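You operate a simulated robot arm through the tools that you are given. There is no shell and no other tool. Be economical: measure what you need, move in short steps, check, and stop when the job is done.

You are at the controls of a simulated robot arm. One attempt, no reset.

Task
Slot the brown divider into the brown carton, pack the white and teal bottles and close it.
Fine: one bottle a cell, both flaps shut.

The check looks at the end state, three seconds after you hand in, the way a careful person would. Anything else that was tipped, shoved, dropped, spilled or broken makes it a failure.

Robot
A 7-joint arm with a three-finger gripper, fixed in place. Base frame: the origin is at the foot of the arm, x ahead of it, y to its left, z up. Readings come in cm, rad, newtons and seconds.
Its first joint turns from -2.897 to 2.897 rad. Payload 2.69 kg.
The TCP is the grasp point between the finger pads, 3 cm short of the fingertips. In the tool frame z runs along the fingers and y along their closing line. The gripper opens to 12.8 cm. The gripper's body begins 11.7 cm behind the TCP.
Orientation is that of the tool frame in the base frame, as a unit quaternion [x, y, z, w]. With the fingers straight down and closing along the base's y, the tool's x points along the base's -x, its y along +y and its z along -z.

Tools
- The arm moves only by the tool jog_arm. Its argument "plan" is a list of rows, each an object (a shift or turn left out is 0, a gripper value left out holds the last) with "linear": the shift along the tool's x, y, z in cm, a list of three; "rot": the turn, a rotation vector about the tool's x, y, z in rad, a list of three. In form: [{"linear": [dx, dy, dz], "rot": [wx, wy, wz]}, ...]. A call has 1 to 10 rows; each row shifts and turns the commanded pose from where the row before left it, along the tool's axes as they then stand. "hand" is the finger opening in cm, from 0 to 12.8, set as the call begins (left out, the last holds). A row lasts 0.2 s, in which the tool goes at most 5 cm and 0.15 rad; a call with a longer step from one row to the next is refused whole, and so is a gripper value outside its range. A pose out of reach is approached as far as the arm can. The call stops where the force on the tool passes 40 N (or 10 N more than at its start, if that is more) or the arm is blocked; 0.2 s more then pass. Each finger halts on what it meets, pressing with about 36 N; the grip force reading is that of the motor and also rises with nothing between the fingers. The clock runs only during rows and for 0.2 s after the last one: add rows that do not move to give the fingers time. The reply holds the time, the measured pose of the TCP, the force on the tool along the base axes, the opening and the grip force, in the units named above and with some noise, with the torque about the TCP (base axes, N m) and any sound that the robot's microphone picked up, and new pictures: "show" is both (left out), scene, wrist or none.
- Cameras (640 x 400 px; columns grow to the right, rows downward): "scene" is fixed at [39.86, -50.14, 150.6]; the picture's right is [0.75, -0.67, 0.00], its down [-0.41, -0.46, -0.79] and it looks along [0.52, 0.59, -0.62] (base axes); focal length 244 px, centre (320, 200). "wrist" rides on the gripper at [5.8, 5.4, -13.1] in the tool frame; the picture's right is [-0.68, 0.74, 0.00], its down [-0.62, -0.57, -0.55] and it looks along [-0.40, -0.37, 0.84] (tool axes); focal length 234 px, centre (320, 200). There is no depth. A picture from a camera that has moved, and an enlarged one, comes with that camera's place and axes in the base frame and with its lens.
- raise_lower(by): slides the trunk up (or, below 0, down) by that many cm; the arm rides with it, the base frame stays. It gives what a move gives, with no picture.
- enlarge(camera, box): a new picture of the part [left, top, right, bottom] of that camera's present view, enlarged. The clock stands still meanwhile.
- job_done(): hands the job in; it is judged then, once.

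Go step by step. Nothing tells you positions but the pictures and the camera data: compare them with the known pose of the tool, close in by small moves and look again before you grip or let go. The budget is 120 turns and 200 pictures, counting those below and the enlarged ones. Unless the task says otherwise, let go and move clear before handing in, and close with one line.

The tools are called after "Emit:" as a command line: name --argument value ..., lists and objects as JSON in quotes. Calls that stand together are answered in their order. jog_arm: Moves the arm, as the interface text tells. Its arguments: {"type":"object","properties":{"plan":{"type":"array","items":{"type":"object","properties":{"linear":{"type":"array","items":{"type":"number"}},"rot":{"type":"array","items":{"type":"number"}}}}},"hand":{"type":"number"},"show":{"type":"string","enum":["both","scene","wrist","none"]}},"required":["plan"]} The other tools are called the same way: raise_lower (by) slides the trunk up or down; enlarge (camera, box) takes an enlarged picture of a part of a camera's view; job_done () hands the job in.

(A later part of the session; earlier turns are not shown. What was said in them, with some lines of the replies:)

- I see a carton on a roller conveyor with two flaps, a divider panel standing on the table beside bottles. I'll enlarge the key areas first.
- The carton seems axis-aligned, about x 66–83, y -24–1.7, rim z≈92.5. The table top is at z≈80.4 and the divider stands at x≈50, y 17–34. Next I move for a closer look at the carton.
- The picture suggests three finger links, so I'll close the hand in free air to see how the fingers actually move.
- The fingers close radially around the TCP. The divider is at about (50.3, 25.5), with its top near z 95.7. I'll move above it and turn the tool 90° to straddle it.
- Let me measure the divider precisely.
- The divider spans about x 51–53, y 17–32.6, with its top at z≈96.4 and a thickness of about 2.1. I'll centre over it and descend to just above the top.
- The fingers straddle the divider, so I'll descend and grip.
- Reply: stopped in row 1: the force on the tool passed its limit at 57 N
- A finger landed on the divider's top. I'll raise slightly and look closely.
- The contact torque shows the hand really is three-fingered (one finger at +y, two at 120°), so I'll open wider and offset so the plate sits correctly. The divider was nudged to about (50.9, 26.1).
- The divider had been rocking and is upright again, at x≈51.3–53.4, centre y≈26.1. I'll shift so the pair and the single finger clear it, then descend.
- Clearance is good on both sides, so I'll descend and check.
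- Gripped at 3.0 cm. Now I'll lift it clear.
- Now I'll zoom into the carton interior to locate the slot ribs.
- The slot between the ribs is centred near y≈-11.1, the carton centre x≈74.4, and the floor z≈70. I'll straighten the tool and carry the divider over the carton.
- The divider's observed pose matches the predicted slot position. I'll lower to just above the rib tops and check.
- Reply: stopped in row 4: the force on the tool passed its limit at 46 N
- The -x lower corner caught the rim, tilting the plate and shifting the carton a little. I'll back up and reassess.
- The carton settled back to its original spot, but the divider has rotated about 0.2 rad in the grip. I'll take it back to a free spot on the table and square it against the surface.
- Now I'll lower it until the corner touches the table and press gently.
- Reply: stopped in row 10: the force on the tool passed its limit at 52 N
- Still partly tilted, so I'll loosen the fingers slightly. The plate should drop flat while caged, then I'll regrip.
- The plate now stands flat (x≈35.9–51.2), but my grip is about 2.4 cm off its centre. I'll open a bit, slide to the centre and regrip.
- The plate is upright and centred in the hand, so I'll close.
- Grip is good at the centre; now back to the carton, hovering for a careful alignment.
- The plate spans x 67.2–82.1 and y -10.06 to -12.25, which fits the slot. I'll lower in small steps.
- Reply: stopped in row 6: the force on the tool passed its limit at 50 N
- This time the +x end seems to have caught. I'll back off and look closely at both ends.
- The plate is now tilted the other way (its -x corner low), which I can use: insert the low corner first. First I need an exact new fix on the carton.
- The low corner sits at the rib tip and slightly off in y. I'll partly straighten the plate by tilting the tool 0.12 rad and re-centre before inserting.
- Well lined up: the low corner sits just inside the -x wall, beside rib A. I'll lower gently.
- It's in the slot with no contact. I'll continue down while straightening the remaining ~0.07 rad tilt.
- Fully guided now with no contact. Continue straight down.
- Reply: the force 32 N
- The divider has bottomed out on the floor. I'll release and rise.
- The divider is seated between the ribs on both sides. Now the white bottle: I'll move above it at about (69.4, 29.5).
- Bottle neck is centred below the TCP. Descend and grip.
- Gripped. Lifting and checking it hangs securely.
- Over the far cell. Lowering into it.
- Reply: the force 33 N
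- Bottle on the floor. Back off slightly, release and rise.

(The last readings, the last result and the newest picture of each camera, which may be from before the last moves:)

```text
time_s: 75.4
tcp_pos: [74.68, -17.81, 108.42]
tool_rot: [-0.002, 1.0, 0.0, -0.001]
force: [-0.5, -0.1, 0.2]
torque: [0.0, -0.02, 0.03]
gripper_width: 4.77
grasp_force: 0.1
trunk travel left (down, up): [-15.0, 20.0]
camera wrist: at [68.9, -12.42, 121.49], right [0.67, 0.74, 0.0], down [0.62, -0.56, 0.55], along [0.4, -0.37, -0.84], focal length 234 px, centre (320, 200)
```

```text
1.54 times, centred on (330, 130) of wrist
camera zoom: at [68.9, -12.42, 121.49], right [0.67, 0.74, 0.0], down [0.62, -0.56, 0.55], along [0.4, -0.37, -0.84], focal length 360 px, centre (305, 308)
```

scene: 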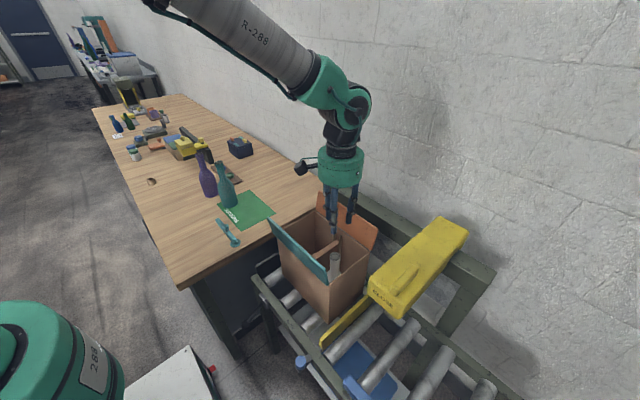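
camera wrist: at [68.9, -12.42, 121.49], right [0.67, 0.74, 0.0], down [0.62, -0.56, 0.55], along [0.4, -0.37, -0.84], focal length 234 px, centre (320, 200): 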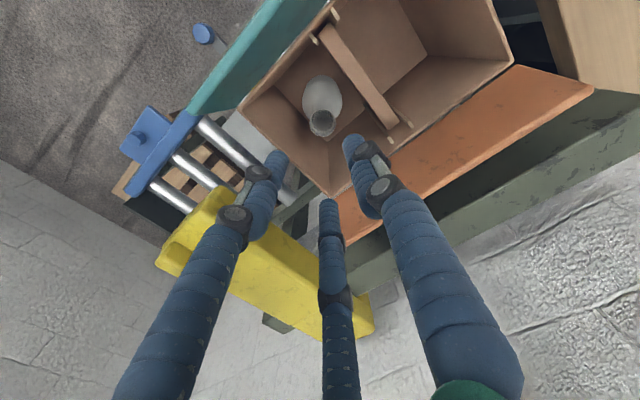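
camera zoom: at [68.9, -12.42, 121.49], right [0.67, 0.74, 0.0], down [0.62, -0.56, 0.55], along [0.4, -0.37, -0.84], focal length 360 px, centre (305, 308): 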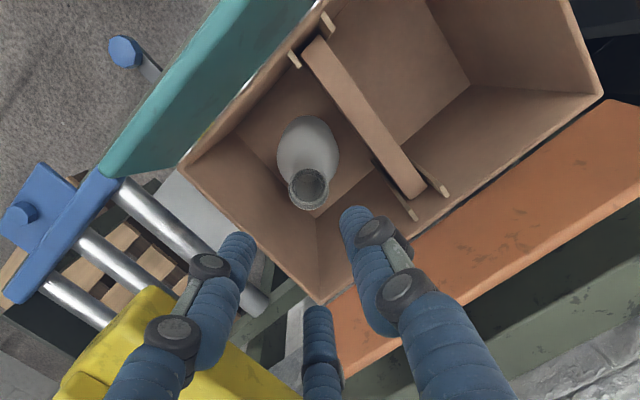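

White bottle is in place. Now to the teal bottle, near (66.9, 43.2).

Emit:
jog_arm --plan '[{"linear": [0, 4.8, 0]}, {"linear": [0, 4.8, 0]}, {"linear": [0, 4.8, 0]}, {"linear": [0, 4.8, 0]}, {"linear": [0, 4.8, 0]}, {"linear": [0.975, 4.6, 0]}, {"linear": [0.975, 4.6, 0]}, {"linear": [0.975, 4.6, 0]}]' --hand 8 --show "none"

Emit:
jog_arm --plan '[{"linear": [0.975, 4.6, 0]}, {"linear": [0.975, 4.6, 0]}, {"linear": [0.975, 4.6, 0]}, {"linear": [0.975, 4.6, 0]}, {"linear": [0.975, 4.6, 0]}, {}, {}]'

Emit:
enlarge --camera "scene" --box '[150, 110, 280, 230]'

Emit:
enlarge --camera "wrist" --box '[220, 60, 420, 260]'

```text
time_s: 77.2
tcp_pos: [71.81, 20.01, 108.46]
tool_rot: [-0.002, 1.0, -0.001, -0.001]
force: [-0.1, -0.3, 0.3]
torque: [0.01, 0.0, -0.02]
gripper_width: 7.99
grasp_force: 0.0
trunk travel left (down, up): [-15.0, 20.0]
```

```text
time_s: 78.8
tcp_pos: [66.74, 43.18, 108.33]
tool_rot: [-0.002, 1.0, -0.001, -0.001]
force: [-1.0, -0.1, -0.3]
torque: [0.04, -0.01, 0.01]
gripper_width: 8.0
grasp_force: 0.1
trunk travel left (down, up): [-15.0, 20.0]
camera wrist: at [60.89, 48.42, 121.34], right [0.67, 0.74, 0.0], down [0.62, -0.56, 0.55], along [0.4, -0.37, -0.84], focal length 234 px, centre (320, 200)
```

scene: 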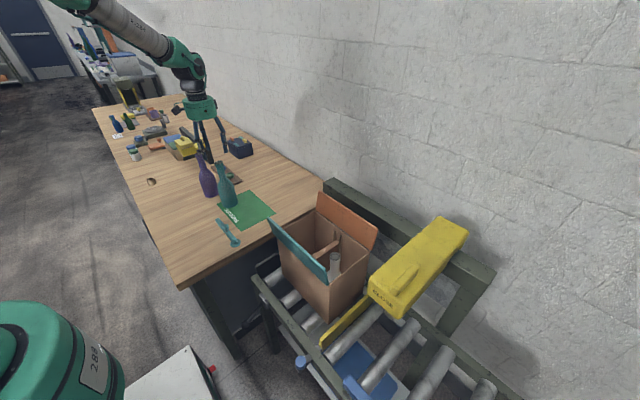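
wrist: 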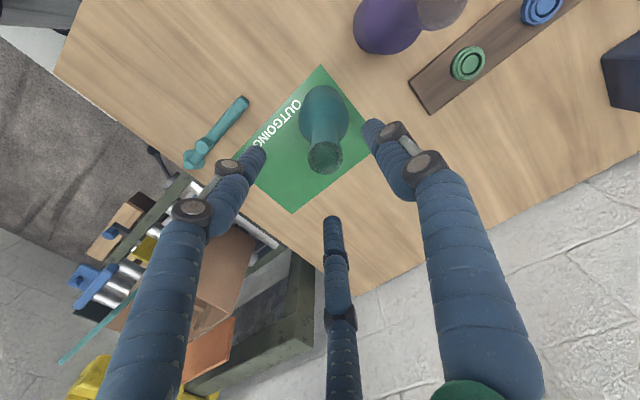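

```text
3.33 times, centred on (215, 170) of scene
camera zoom: at [39.86, -50.14, 150.6], right [0.75, -0.67, 0.0], down [-0.41, -0.46, -0.79], along [0.52, 0.59, -0.62], focal length 813 px, centre (670, 300)
```

zoom: 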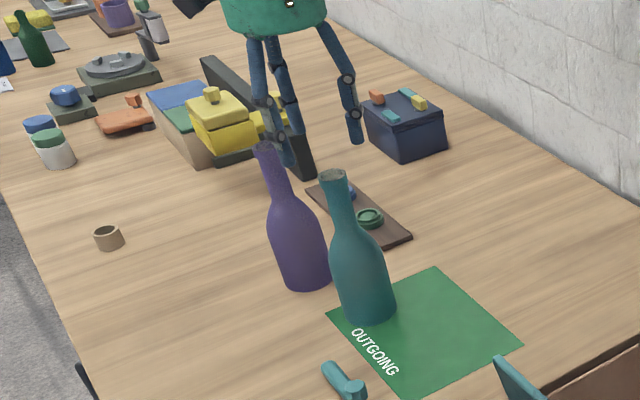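

```text
2.00 times, centred on (320, 160) of wrist
camera zoom: at [60.89, 48.42, 121.34], right [0.67, 0.74, 0.0], down [0.62, -0.56, 0.55], along [0.4, -0.37, -0.84], focal length 468 px, centre (320, 280)
```

zoom: 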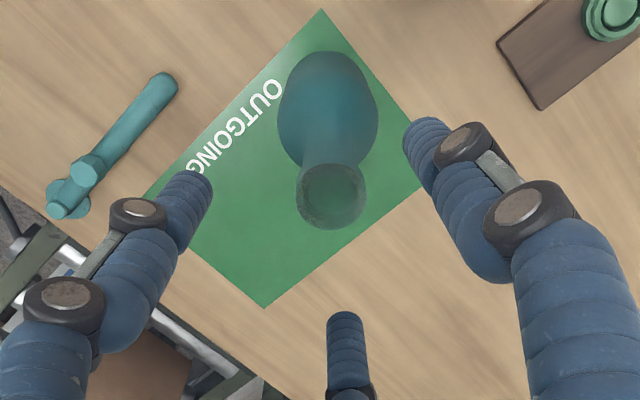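

Emit:
jog_arm --plan '[{"linear": [-0.3, -0.3, 2.5]}, {"linear": [0, 0, 2.5]}, {"linear": [0, 0, 2.5]}, {"linear": [0, 0, 2.4]}, {"linear": [0, 0, 1]}, {}]'

Emit:
enlarge --camera "scene" --box '[150, 110, 280, 230]'

```text
time_s: 80.2
tcp_pos: [67.13, 42.82, 97.37]
tool_rot: [-0.001, 1.0, 0.0, -0.002]
force: [0.1, 0.9, 0.2]
torque: [-0.02, 0.03, 0.03]
gripper_width: 8.0
grasp_force: 0.0
trunk travel left (down, up): [-15.0, 20.0]
camera wrist: at [61.23, 48.07, 110.47], right [0.67, 0.74, 0.0], down [0.62, -0.56, 0.55], along [0.4, -0.37, -0.84], focal length 234 px, centre (320, 200)
```

scene: 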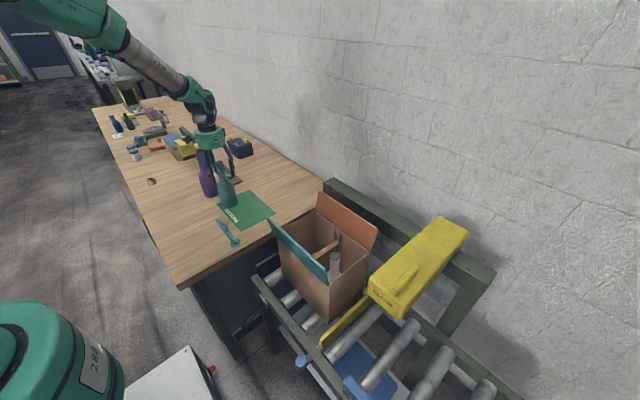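
wrist: 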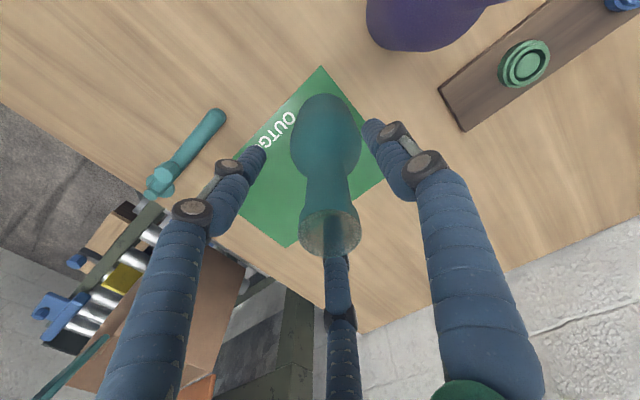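

```text
3.33 times, centred on (215, 170) of scene
camera zoom: at [39.86, -50.14, 150.6], right [0.75, -0.67, 0.0], down [-0.41, -0.46, -0.79], along [0.52, 0.59, -0.62], focal length 813 px, centre (670, 300)
```

zoom: 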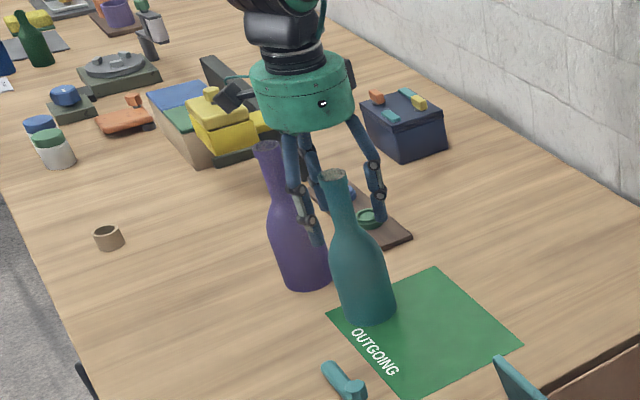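

Emit:
jog_arm --plan '[{"linear": [-0.2, 0.15, 0]}, {}, {}]' --hand 4.2 --show "none"

Emit:
jog_arm --plan '[{}, {}, {}]' --hand 1 --show "none"

Emit:
jog_arm --plan '[{"linear": [0, 0, -1]}, {"linear": [0, 0, -2]}, {"linear": [0, 0, -3]}, {"linear": [0, 0, -3]}, {"linear": [0, 0, -3]}, {"linear": [0, 0, -3]}, {"linear": [0, 0, -3]}, {}]'

```text
time_s: 81.0
tcp_pos: [67.24, 42.93, 97.47]
tool_rot: [-0.002, 1.0, 0.0, -0.002]
force: [0.1, -0.1, 0.9]
torque: [0.02, -0.02, 0.0]
gripper_width: 4.21
grasp_force: 0.1
trunk travel left (down, up): [-15.0, 20.0]
```

```text
time_s: 81.8
tcp_pos: [67.31, 42.9, 97.49]
tool_rot: [-0.002, 1.0, -0.001, -0.001]
force: [1.1, 0.4, -0.1]
torque: [0.07, -0.04, 0.0]
gripper_width: 3.0
grasp_force: 35.3
trunk travel left (down, up): [-15.0, 20.0]
```

```text
time_s: 83.6
tcp_pos: [67.28, 42.91, 115.58]
tool_rot: [-0.002, 1.0, -0.001, -0.002]
force: [0.0, 0.1, -3.4]
torque: [0.01, 0.0, -0.01]
gripper_width: 3.03
grasp_force: 36.2
trunk travel left (down, up): [-15.0, 20.0]
camera wrist: at [61.44, 48.22, 128.6], right [0.67, 0.74, 0.0], down [0.62, -0.56, 0.55], along [0.4, -0.37, -0.84], focal length 234 px, centre (320, 200)
```

scene: 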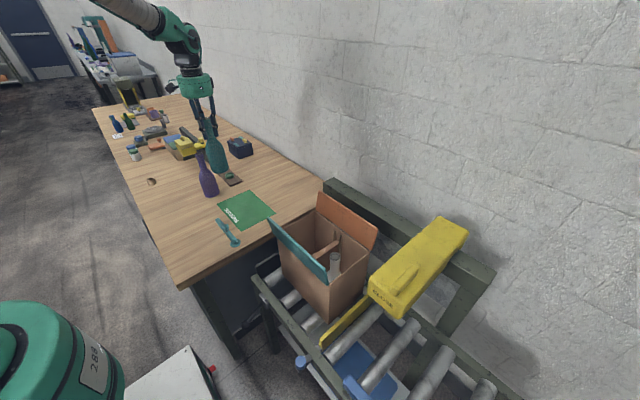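
wrist: 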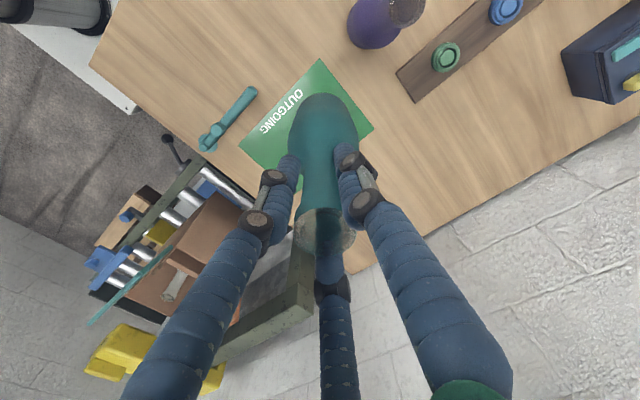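

Emit:
jog_arm --plan '[{"linear": [-1.24, -4.74, 0]}, {"linear": [-1.24, -4.74, 0]}, {"linear": [-1.24, -4.74, 0]}, {"linear": [-1.24, -4.74, 0]}, {"linear": [-1.24, -4.74, 0]}, {"linear": [-1.24, -4.74, 0]}, {"linear": [0, -4.74, 0]}, {"linear": [0, -4.74, 0]}, {"linear": [0, -4.74, 0]}, {"linear": [0, -4.74, 0]}]' --show "none"

Emit:
jog_arm --plan '[{}, {"linear": [0, 0, 2]}, {"linear": [0, 0, 2]}, {"linear": [0, 0, 2]}, {"linear": [0, 0, 2]}, {}]'

Emit:
enlarge --camera "scene" --box '[265, 140, 395, 310]'

```text
time_s: 85.8
tcp_pos: [74.88, -4.55, 115.43]
tool_rot: [-0.001, 1.0, -0.001, -0.002]
force: [-0.4, -0.4, -3.6]
torque: [-0.05, 0.0, 0.01]
gripper_width: 3.02
grasp_force: 35.2
trunk travel left (down, up): [-15.0, 20.0]
```

```text
time_s: 87.2
tcp_pos: [74.93, -4.63, 107.46]
tool_rot: [-0.002, 1.0, -0.001, 0.0]
force: [0.5, 1.0, -4.3]
torque: [-0.05, 0.03, 0.02]
gripper_width: 2.99
grasp_force: 36.3
trunk travel left (down, up): [-15.0, 20.0]
camera wrist: at [69.15, 0.8, 120.5], right [0.67, 0.74, 0.0], down [0.62, -0.56, 0.55], along [0.4, -0.37, -0.84], focal length 234 px, centre (320, 200)
```

scene: 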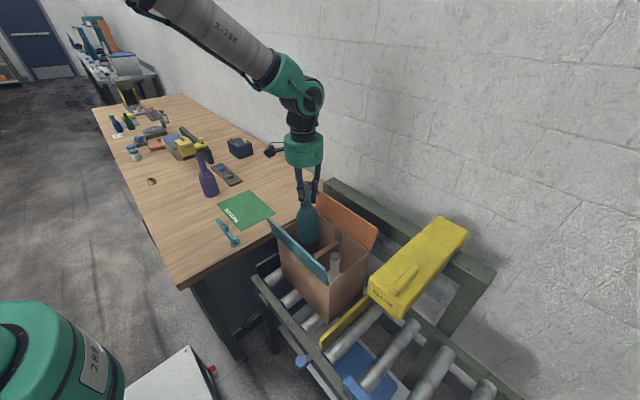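
wrist: 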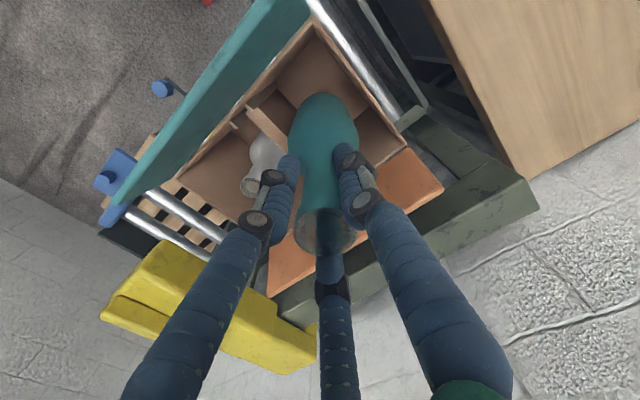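

```text
2.35 times, centred on (330, 225) of scene
camera zoom: at [39.86, -50.14, 150.6], right [0.75, -0.67, 0.0], down [-0.41, -0.46, -0.79], along [0.52, 0.59, -0.62], focal length 574 px, centre (296, 141)
```

zoom: 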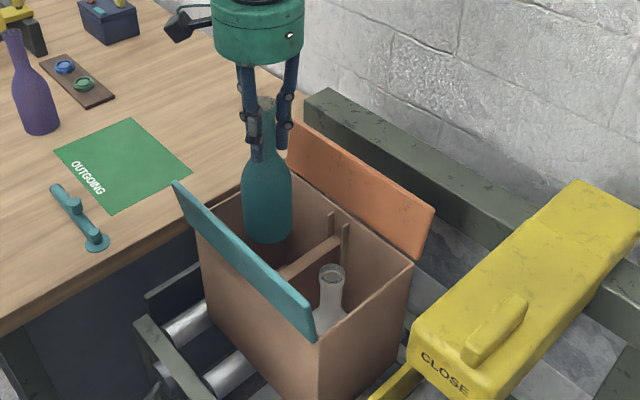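

Emit:
jog_arm --plan '[{"linear": [0, 0, 2]}, {"linear": [0, 0, 2]}, {"linear": [0, 0, 2]}, {"linear": [0, 0, 2]}, {"linear": [0, 0, 2]}, {"linear": [0, 0, 2]}, {"linear": [0, 0, 2]}, {"linear": [0, 0, 2]}, {}]' --show "both"

```text
time_s: 89.2
tcp_pos: [74.84, -4.51, 91.58]
tool_rot: [-0.002, 1.0, -0.001, -0.002]
force: [-0.3, -0.2, -4.6]
torque: [0.0, 0.02, 0.03]
gripper_width: 3.01
grasp_force: 36.2
trunk travel left (down, up): [-15.0, 20.0]
camera wrist: at [69.07, 0.84, 104.57], right [0.67, 0.74, 0.0], down [0.62, -0.56, 0.55], along [0.4, -0.37, -0.84], focal length 234 px, centre (320, 200)
```

scene: 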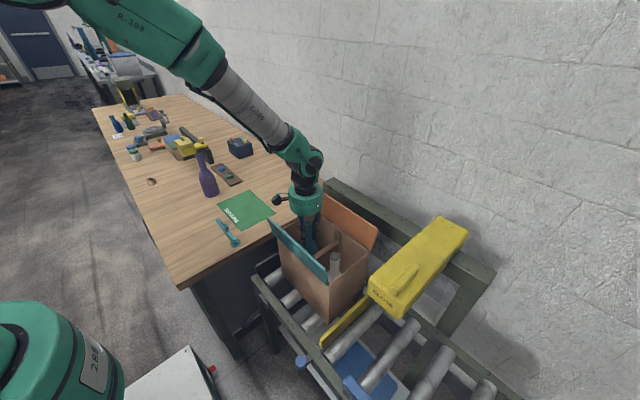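
wrist: 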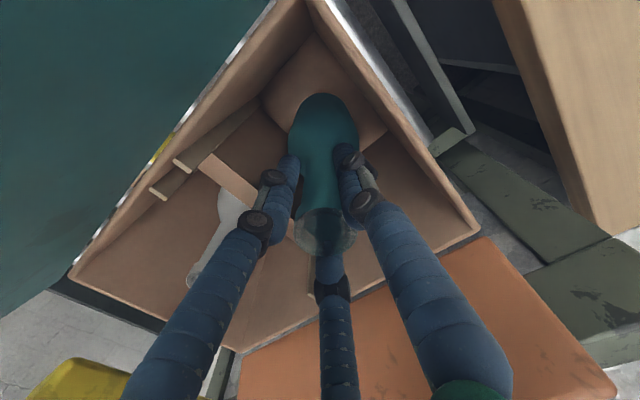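

Emit:
jog_arm --plan '[{"linear": [0, 0, 1]}, {"linear": [0, 0, 1]}, {"linear": [0, 0, 0.8]}, {"linear": [0, 0, 0.4]}, {"linear": [0, 0, 0.3]}, {"linear": [0, 0, 0.25]}, {}]' --show "none"

```text
time_s: 90.8
tcp_pos: [74.95, -4.57, 87.94]
tool_rot: [-0.002, 1.0, -0.001, 0.0]
force: [-4.6, 0.1, 16.3]
torque: [-0.09, 0.6, 0.01]
gripper_width: 3.01
grasp_force: 35.3
trunk travel left (down, up): [-15.0, 20.0]
```

Contact with the floor. Release and rise.

Emit:
jog_arm --plan '[{}, {}, {}]' --hand 4.8 --show "none"

Emit:
jog_arm --plan '[{"linear": [0, 0, -1]}, {"linear": [0, 0, -2]}, {"linear": [0, 0, -3]}, {"linear": [0, 0, -4]}, {"linear": [0, 0, -4]}, {"linear": [0, 0, -4]}, {"linear": [0, 0, -4]}, {}]'

Emit:
enlarge --camera "scene" --box '[265, 180, 385, 320]'

Emit:
enlarge --camera "wrist" --box '[120, 0, 480, 300]'

```text
time_s: 91.6
tcp_pos: [74.75, -4.57, 87.78]
tool_rot: [-0.002, 1.0, -0.001, -0.001]
force: [-0.2, -0.3, 0.8]
torque: [-0.03, 0.01, 0.01]
gripper_width: 4.81
grasp_force: 0.0
trunk travel left (down, up): [-15.0, 20.0]
```

```text
time_s: 93.4
tcp_pos: [74.74, -4.45, 109.81]
tool_rot: [-0.002, 1.0, 0.0, -0.001]
force: [0.0, 0.8, 0.6]
torque: [0.02, -0.06, 0.0]
gripper_width: 4.83
grasp_force: 0.1
trunk travel left (down, up): [-15.0, 20.0]
camera wrist: at [68.93, 0.83, 122.88], right [0.67, 0.74, 0.0], down [0.62, -0.56, 0.55], along [0.4, -0.37, -0.84], focal length 234 px, centre (320, 200)
```

scene: 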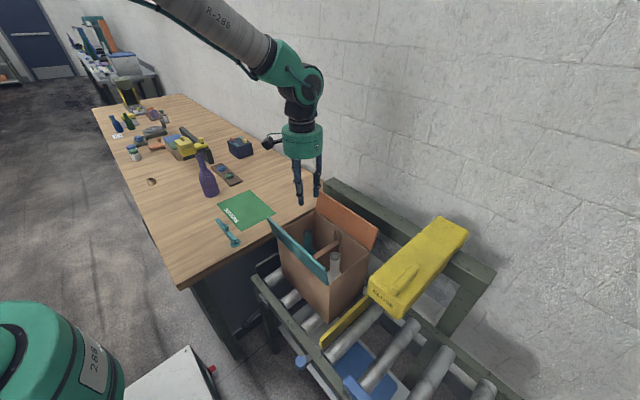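
wrist: 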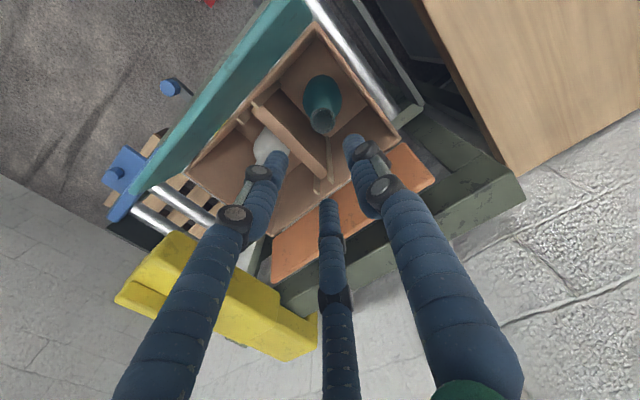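

```text
2.86 times, centred on (325, 250) of scene
camera zoom: at [39.86, -50.14, 150.6], right [0.75, -0.67, 0.0], down [-0.41, -0.46, -0.79], along [0.52, 0.59, -0.62], focal length 697 px, centre (306, 57)
```

zoom: 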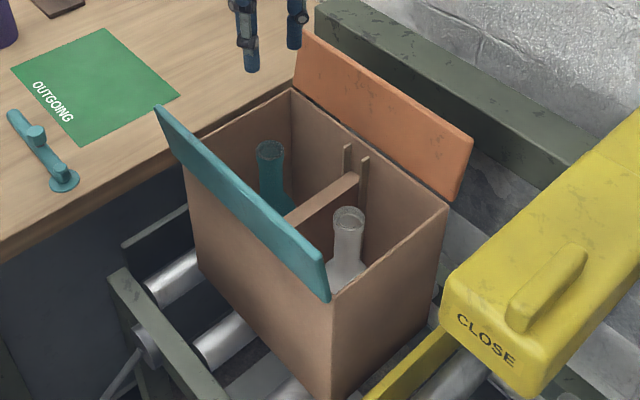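

```text
1.33 times, centred on (300, 150) of wrist
camera zoom: at [68.93, 0.83, 122.88], right [0.67, 0.74, 0.0], down [0.62, -0.56, 0.55], along [0.4, -0.37, -0.84], focal length 312 px, centre (347, 267)
```

zoom: 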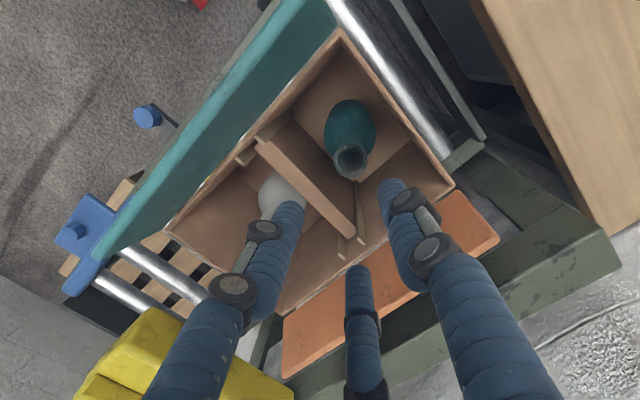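

Both bottles are in their cells, clear below the rim. Next, closing: I'll go with closed fingers to the outside of the orange flap and inspect the gap there.

Emit:
jog_arm --plan '[{"linear": [-3, -1.3, 0]}, {"linear": [-3, -1.3, 0]}, {"linear": [-3, -1.3, 0]}, {"linear": [-3, -1.3, 0]}, {"linear": [-2.5, -1.3, 0]}, {}]' --hand 0

Emit:
enlarge --camera "scene" --box '[280, 150, 440, 290]'

```text
time_s: 94.8
tcp_pos: [89.57, -11.14, 109.75]
tool_rot: [-0.002, 1.0, -0.001, -0.001]
force: [1.0, -0.8, 0.4]
torque: [0.04, 0.03, 0.02]
gripper_width: 0.15
grasp_force: 31.3
trunk travel left (down, up): [-15.0, 20.0]
camera wrist: at [83.67, -5.7, 122.71], right [0.67, 0.74, 0.0], down [0.62, -0.56, 0.55], along [0.4, -0.37, -0.84], focal length 234 px, centre (320, 200)
```

scene: 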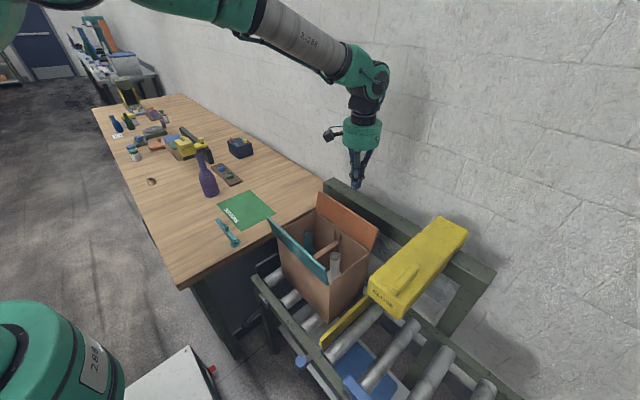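
wrist: 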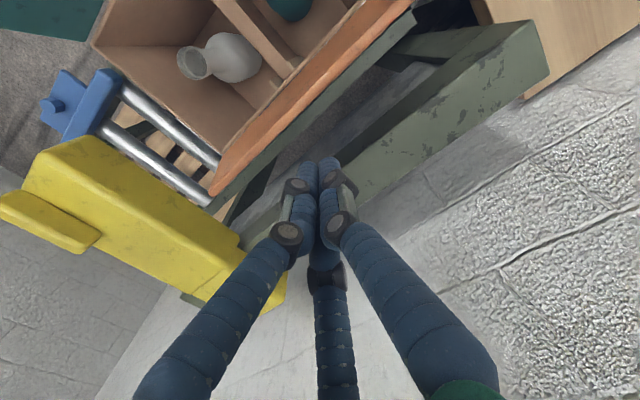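

```text
2.86 times, centred on (360, 220) of scene
camera zoom: at [39.86, -50.14, 150.6], right [0.75, -0.67, 0.0], down [-0.41, -0.46, -0.79], along [0.52, 0.59, -0.62], focal length 697 px, centre (206, 143)
```

zoom: 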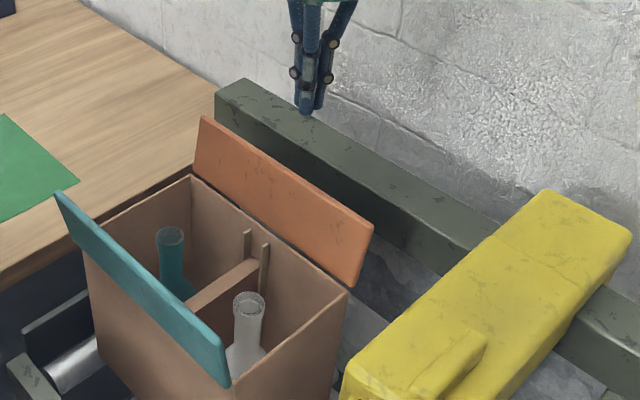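

The beam top is at z≈97, x≥93.7, so there is an 8 cm gap. I'll lower the closed fingers behind the orange flap.

Emit:
jog_arm --plan '[{"linear": [0, 0, 3]}, {"linear": [0, 0, 3]}, {"linear": [0, 0, 3]}, {}]' --show "both"

```text
time_s: 95.8
tcp_pos: [89.46, -11.0, 100.69]
tool_rot: [-0.002, 1.0, -0.002, -0.002]
force: [0.5, -0.8, -0.4]
torque: [-0.01, 0.05, 0.01]
gripper_width: 0.22
grasp_force: 31.7
trunk travel left (down, up): [-15.0, 20.0]
camera wrist: at [83.62, -5.73, 113.69], right [0.67, 0.74, 0.0], down [0.62, -0.56, 0.55], along [0.4, -0.37, -0.84], focal length 234 px, centre (320, 200)
```

scene: 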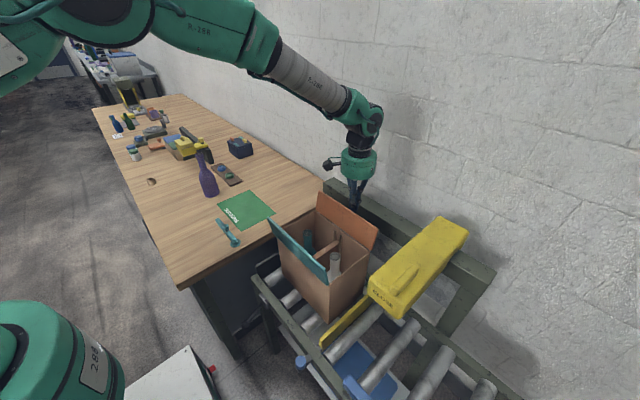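
wrist: 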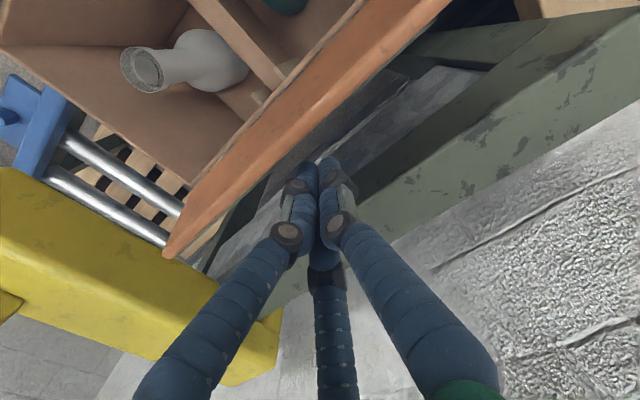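

Now sweep -x to fold the orange flap over.

Emit:
jog_arm --plan '[{"linear": [0, 0, 1]}, {"linear": [1, 0, 0]}, {"linear": [1, 0, 0]}, {"linear": [1, 0, 0]}, {"linear": [1, 0, 0]}, {"linear": [1, 0, 0]}, {"linear": [1, 0, 0]}, {}]' --show "both"

```text
time_s: 97.6
tcp_pos: [83.36, -11.05, 99.74]
tool_rot: [-0.002, 1.0, -0.001, -0.001]
force: [0.2, -0.1, 0.4]
torque: [-0.01, -0.03, -0.02]
gripper_width: 0.2
grasp_force: 31.3
trunk travel left (down, up): [-15.0, 20.0]
camera wrist: at [77.52, -5.67, 112.74], right [0.67, 0.74, 0.0], down [0.62, -0.56, 0.55], along [0.4, -0.37, -0.84], focal length 234 px, centre (320, 200)
```

scene: 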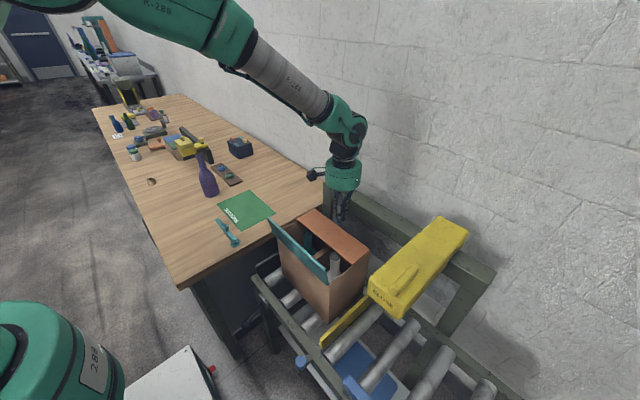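
wrist: 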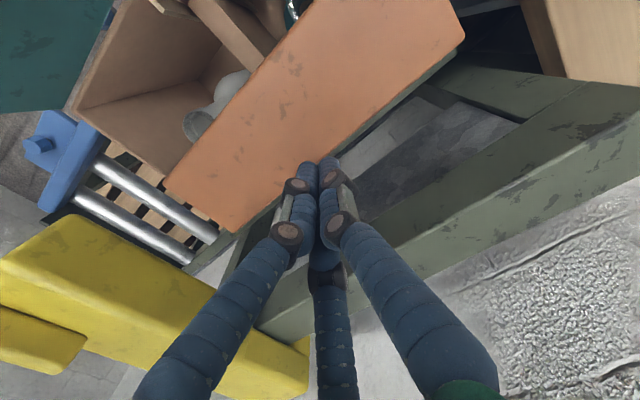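

Emit:
enlarge --camera "scene" --box '[265, 190, 385, 310]'

```text
3.33 times, centred on (325, 250) of scene
camera zoom: at [39.86, -50.14, 150.6], right [0.75, -0.67, 0.0], down [-0.41, -0.46, -0.79], along [0.52, 0.59, -0.62], focal length 813 px, centre (303, 33)
```

zoom: 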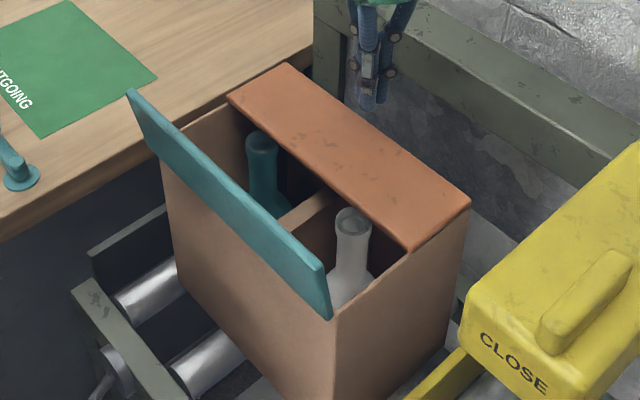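

Orange flap is down flat. Now over to the outside of the teal flap.

Emit:
jog_arm --plan '[{"linear": [0, 0, -4]}, {"linear": [0, 0, -4]}, {"linear": [4, 0, -1]}, {"linear": [4.7, 0, 0]}, {"linear": [4.7, 0, 0]}, {"linear": [4.7, 0, 0]}, {"linear": [4.7, 0, 0]}, {}]' --show "none"

Emit:
jog_arm --plan '[{"linear": [0.3, 0, 3]}, {"linear": [0, 0, 3]}, {"linear": [0, 0, 3]}, {}]' --show "both"

Emit:
enlarge --camera "scene" --box '[245, 170, 385, 310]'

```text
time_s: 99.4
tcp_pos: [60.55, -11.05, 108.84]
tool_rot: [-0.002, 1.0, -0.002, -0.001]
force: [-0.8, -1.0, 0.6]
torque: [0.0, -0.1, -0.01]
gripper_width: 0.2
grasp_force: 31.2
trunk travel left (down, up): [-15.0, 20.0]
```

```text
time_s: 100.4
tcp_pos: [60.3, -11.07, 99.7]
tool_rot: [-0.002, 1.0, -0.001, 0.0]
force: [-0.3, 0.7, 0.3]
torque: [0.02, 0.04, 0.02]
gripper_width: 0.18
grasp_force: 31.5
trunk travel left (down, up): [-15.0, 20.0]
camera wrist: at [54.53, -5.76, 112.81], right [0.67, 0.74, 0.0], down [0.62, -0.56, 0.55], along [0.4, -0.37, -0.84], focal length 234 px, centre (320, 200)
```

scene: 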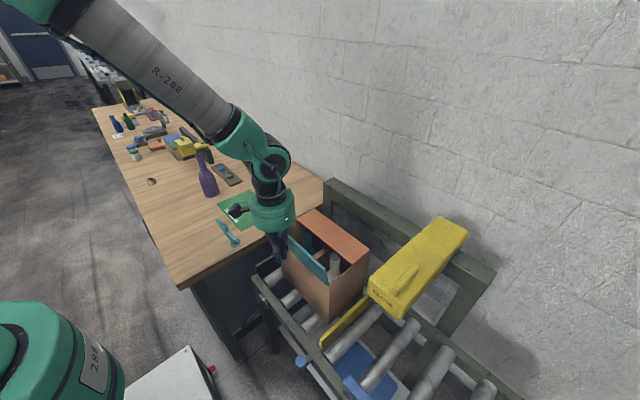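
wrist: 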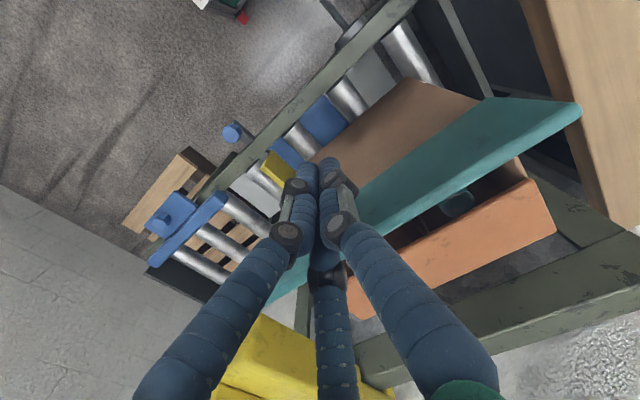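

```text
2.86 times, centred on (315, 240) of scene
camera zoom: at [39.86, -50.14, 150.6], right [0.75, -0.67, 0.0], down [-0.41, -0.46, -0.79], along [0.52, 0.59, -0.62], focal length 697 px, centre (334, 86)
```

zoom: 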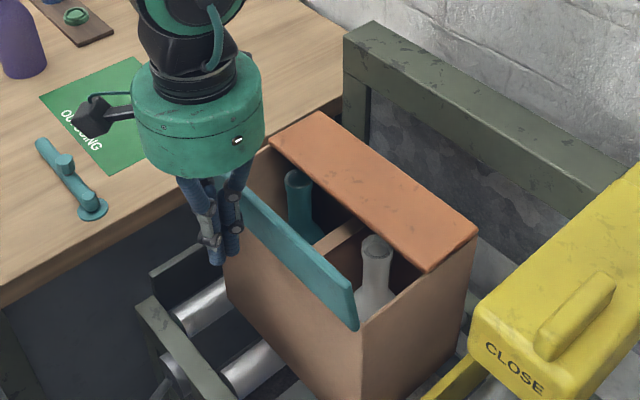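

Sweep +x to fold the teal flap over.

Emit:
jog_arm --plan '[{"linear": [-0.8, 0, 0.5]}, {"linear": [-1, 0, 0]}, {"linear": [-1, 0, 0]}, {"linear": [-1, 0, 0]}, {"linear": [-1, 0, 0]}, {"linear": [-1, 0, 0]}, {"linear": [-1, 0, 0]}, {}]' --show "both"

Emit:
enlarge --camera "scene" --box '[245, 170, 385, 310]'

```text
time_s: 102.2
tcp_pos: [67.1, -11.08, 99.37]
tool_rot: [-0.001, 1.0, -0.002, -0.001]
force: [0.9, -0.7, 0.0]
torque: [-0.01, -0.02, -0.02]
gripper_width: 0.21
grasp_force: 31.5
trunk travel left (down, up): [-15.0, 20.0]
camera wrist: at [61.25, -5.72, 112.38], right [0.67, 0.74, 0.0], down [0.62, -0.56, 0.55], along [0.4, -0.37, -0.84], focal length 234 px, centre (320, 200)
```

scene: 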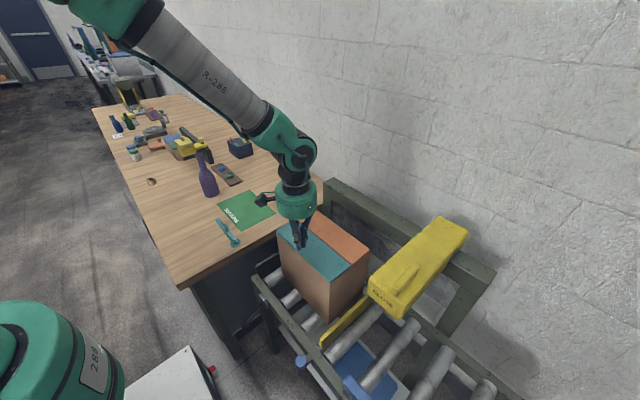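
wrist: 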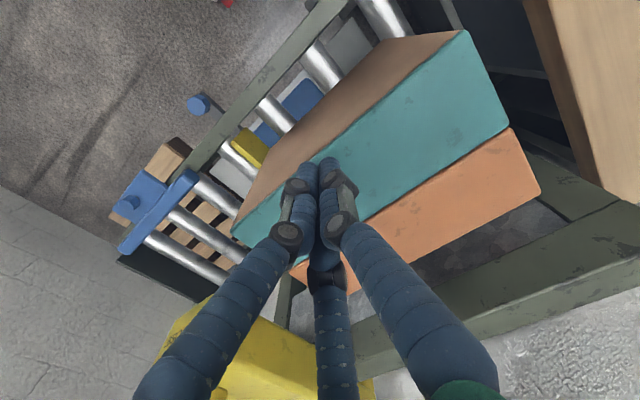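

```text
2.86 times, centred on (315, 240) of scene
camera zoom: at [39.86, -50.14, 150.6], right [0.75, -0.67, 0.0], down [-0.41, -0.46, -0.79], along [0.52, 0.59, -0.62], focal length 697 px, centre (334, 86)
```

zoom: 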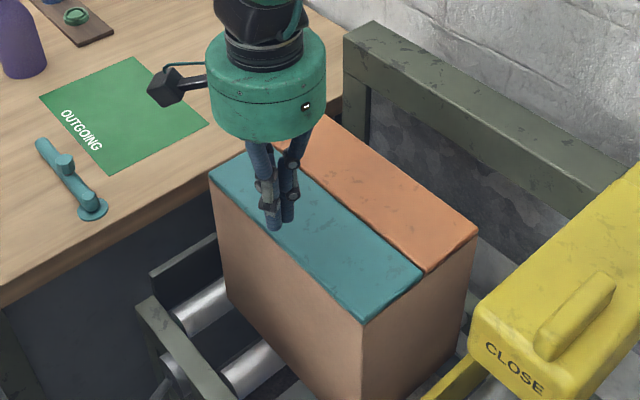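

Both flaps are shut. I'll rise clear and verify everything stays put.

Emit:
jog_arm --plan '[{"linear": [0, 0, -4]}, {"linear": [0, 0, -4]}, {"linear": [0, 0, -4]}, {"linear": [0, 0, -4]}, {"linear": [1, 4, -2]}, {"linear": [1, 4, -2]}, {"linear": [1, 4, 0]}, {}, {}, {}]' --show "both"

Emit:
enlarge --camera "scene" --box '[245, 180, 405, 330]'

Emit:
enlarge --camera "scene" --box '[90, 80, 290, 280]'

```text
time_s: 104.4
tcp_pos: [63.99, 0.9, 119.35]
tool_rot: [-0.003, 1.0, -0.001, -0.001]
force: [-0.7, -0.1, 0.0]
torque: [0.03, -0.01, 0.02]
gripper_width: 0.22
grasp_force: 31.4
trunk travel left (down, up): [-15.0, 20.0]
camera wrist: at [58.15, 6.35, 132.36], right [0.67, 0.74, 0.0], down [0.62, -0.56, 0.55], along [0.4, -0.37, -0.84], focal length 234 px, centre (320, 200)
```

scene: 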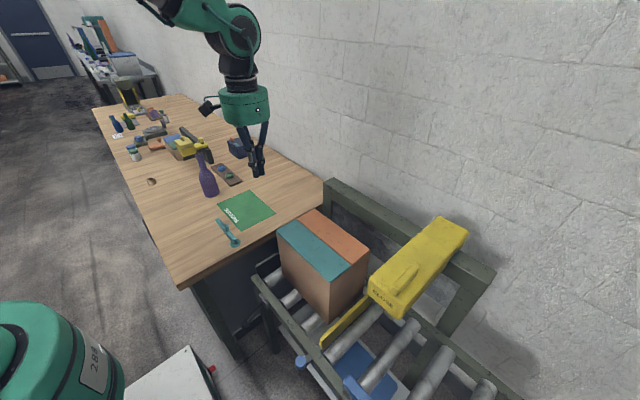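
wrist: 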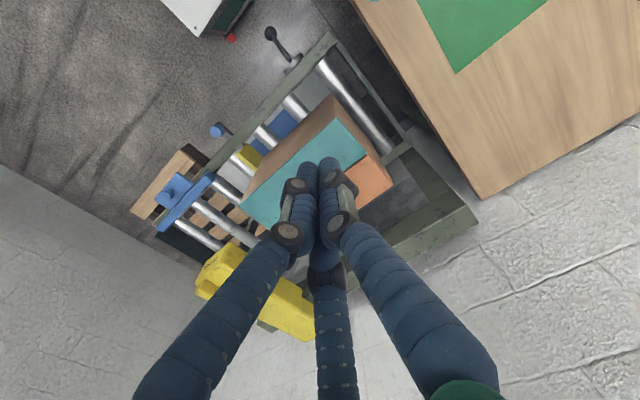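

```text
2.67 times, centred on (325, 255) of scene
camera zoom: at [39.86, -50.14, 150.6], right [0.75, -0.67, 0.0], down [-0.41, -0.46, -0.79], along [0.52, 0.59, -0.62], focal length 651 px, centre (307, 53)
```

zoom: 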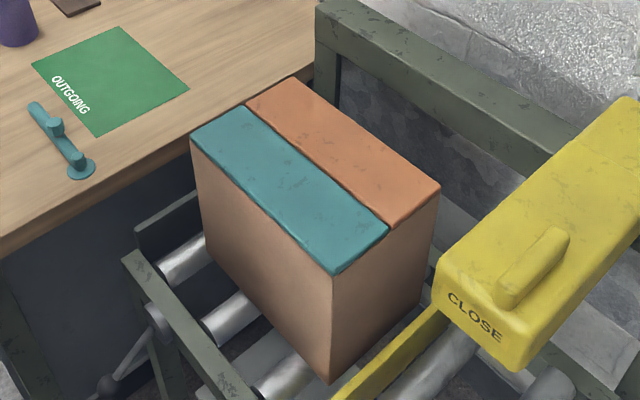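

```text
2.00 times, centred on (190, 180) of scene
camera zoom: at [39.86, -50.14, 150.6], right [0.75, -0.67, 0.0], down [-0.41, -0.46, -0.79], along [0.52, 0.59, -0.62], focal length 488 px, centre (580, 240)
```

zoom: 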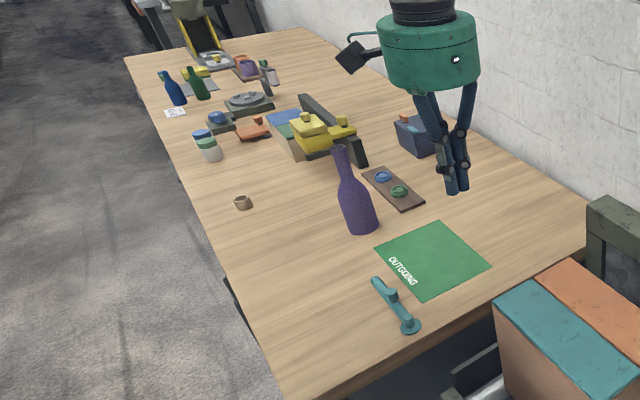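

The carton is closed with both flaps flat, and the purple bottle, lever and other table items haven't moved. I'm handing in.

Emit:
job_done

```text
The job is handed in.
```

The divider is in its slot, the white and teal bottles each have their own cell, both flaps are shut, and the arm is clear of the carton.
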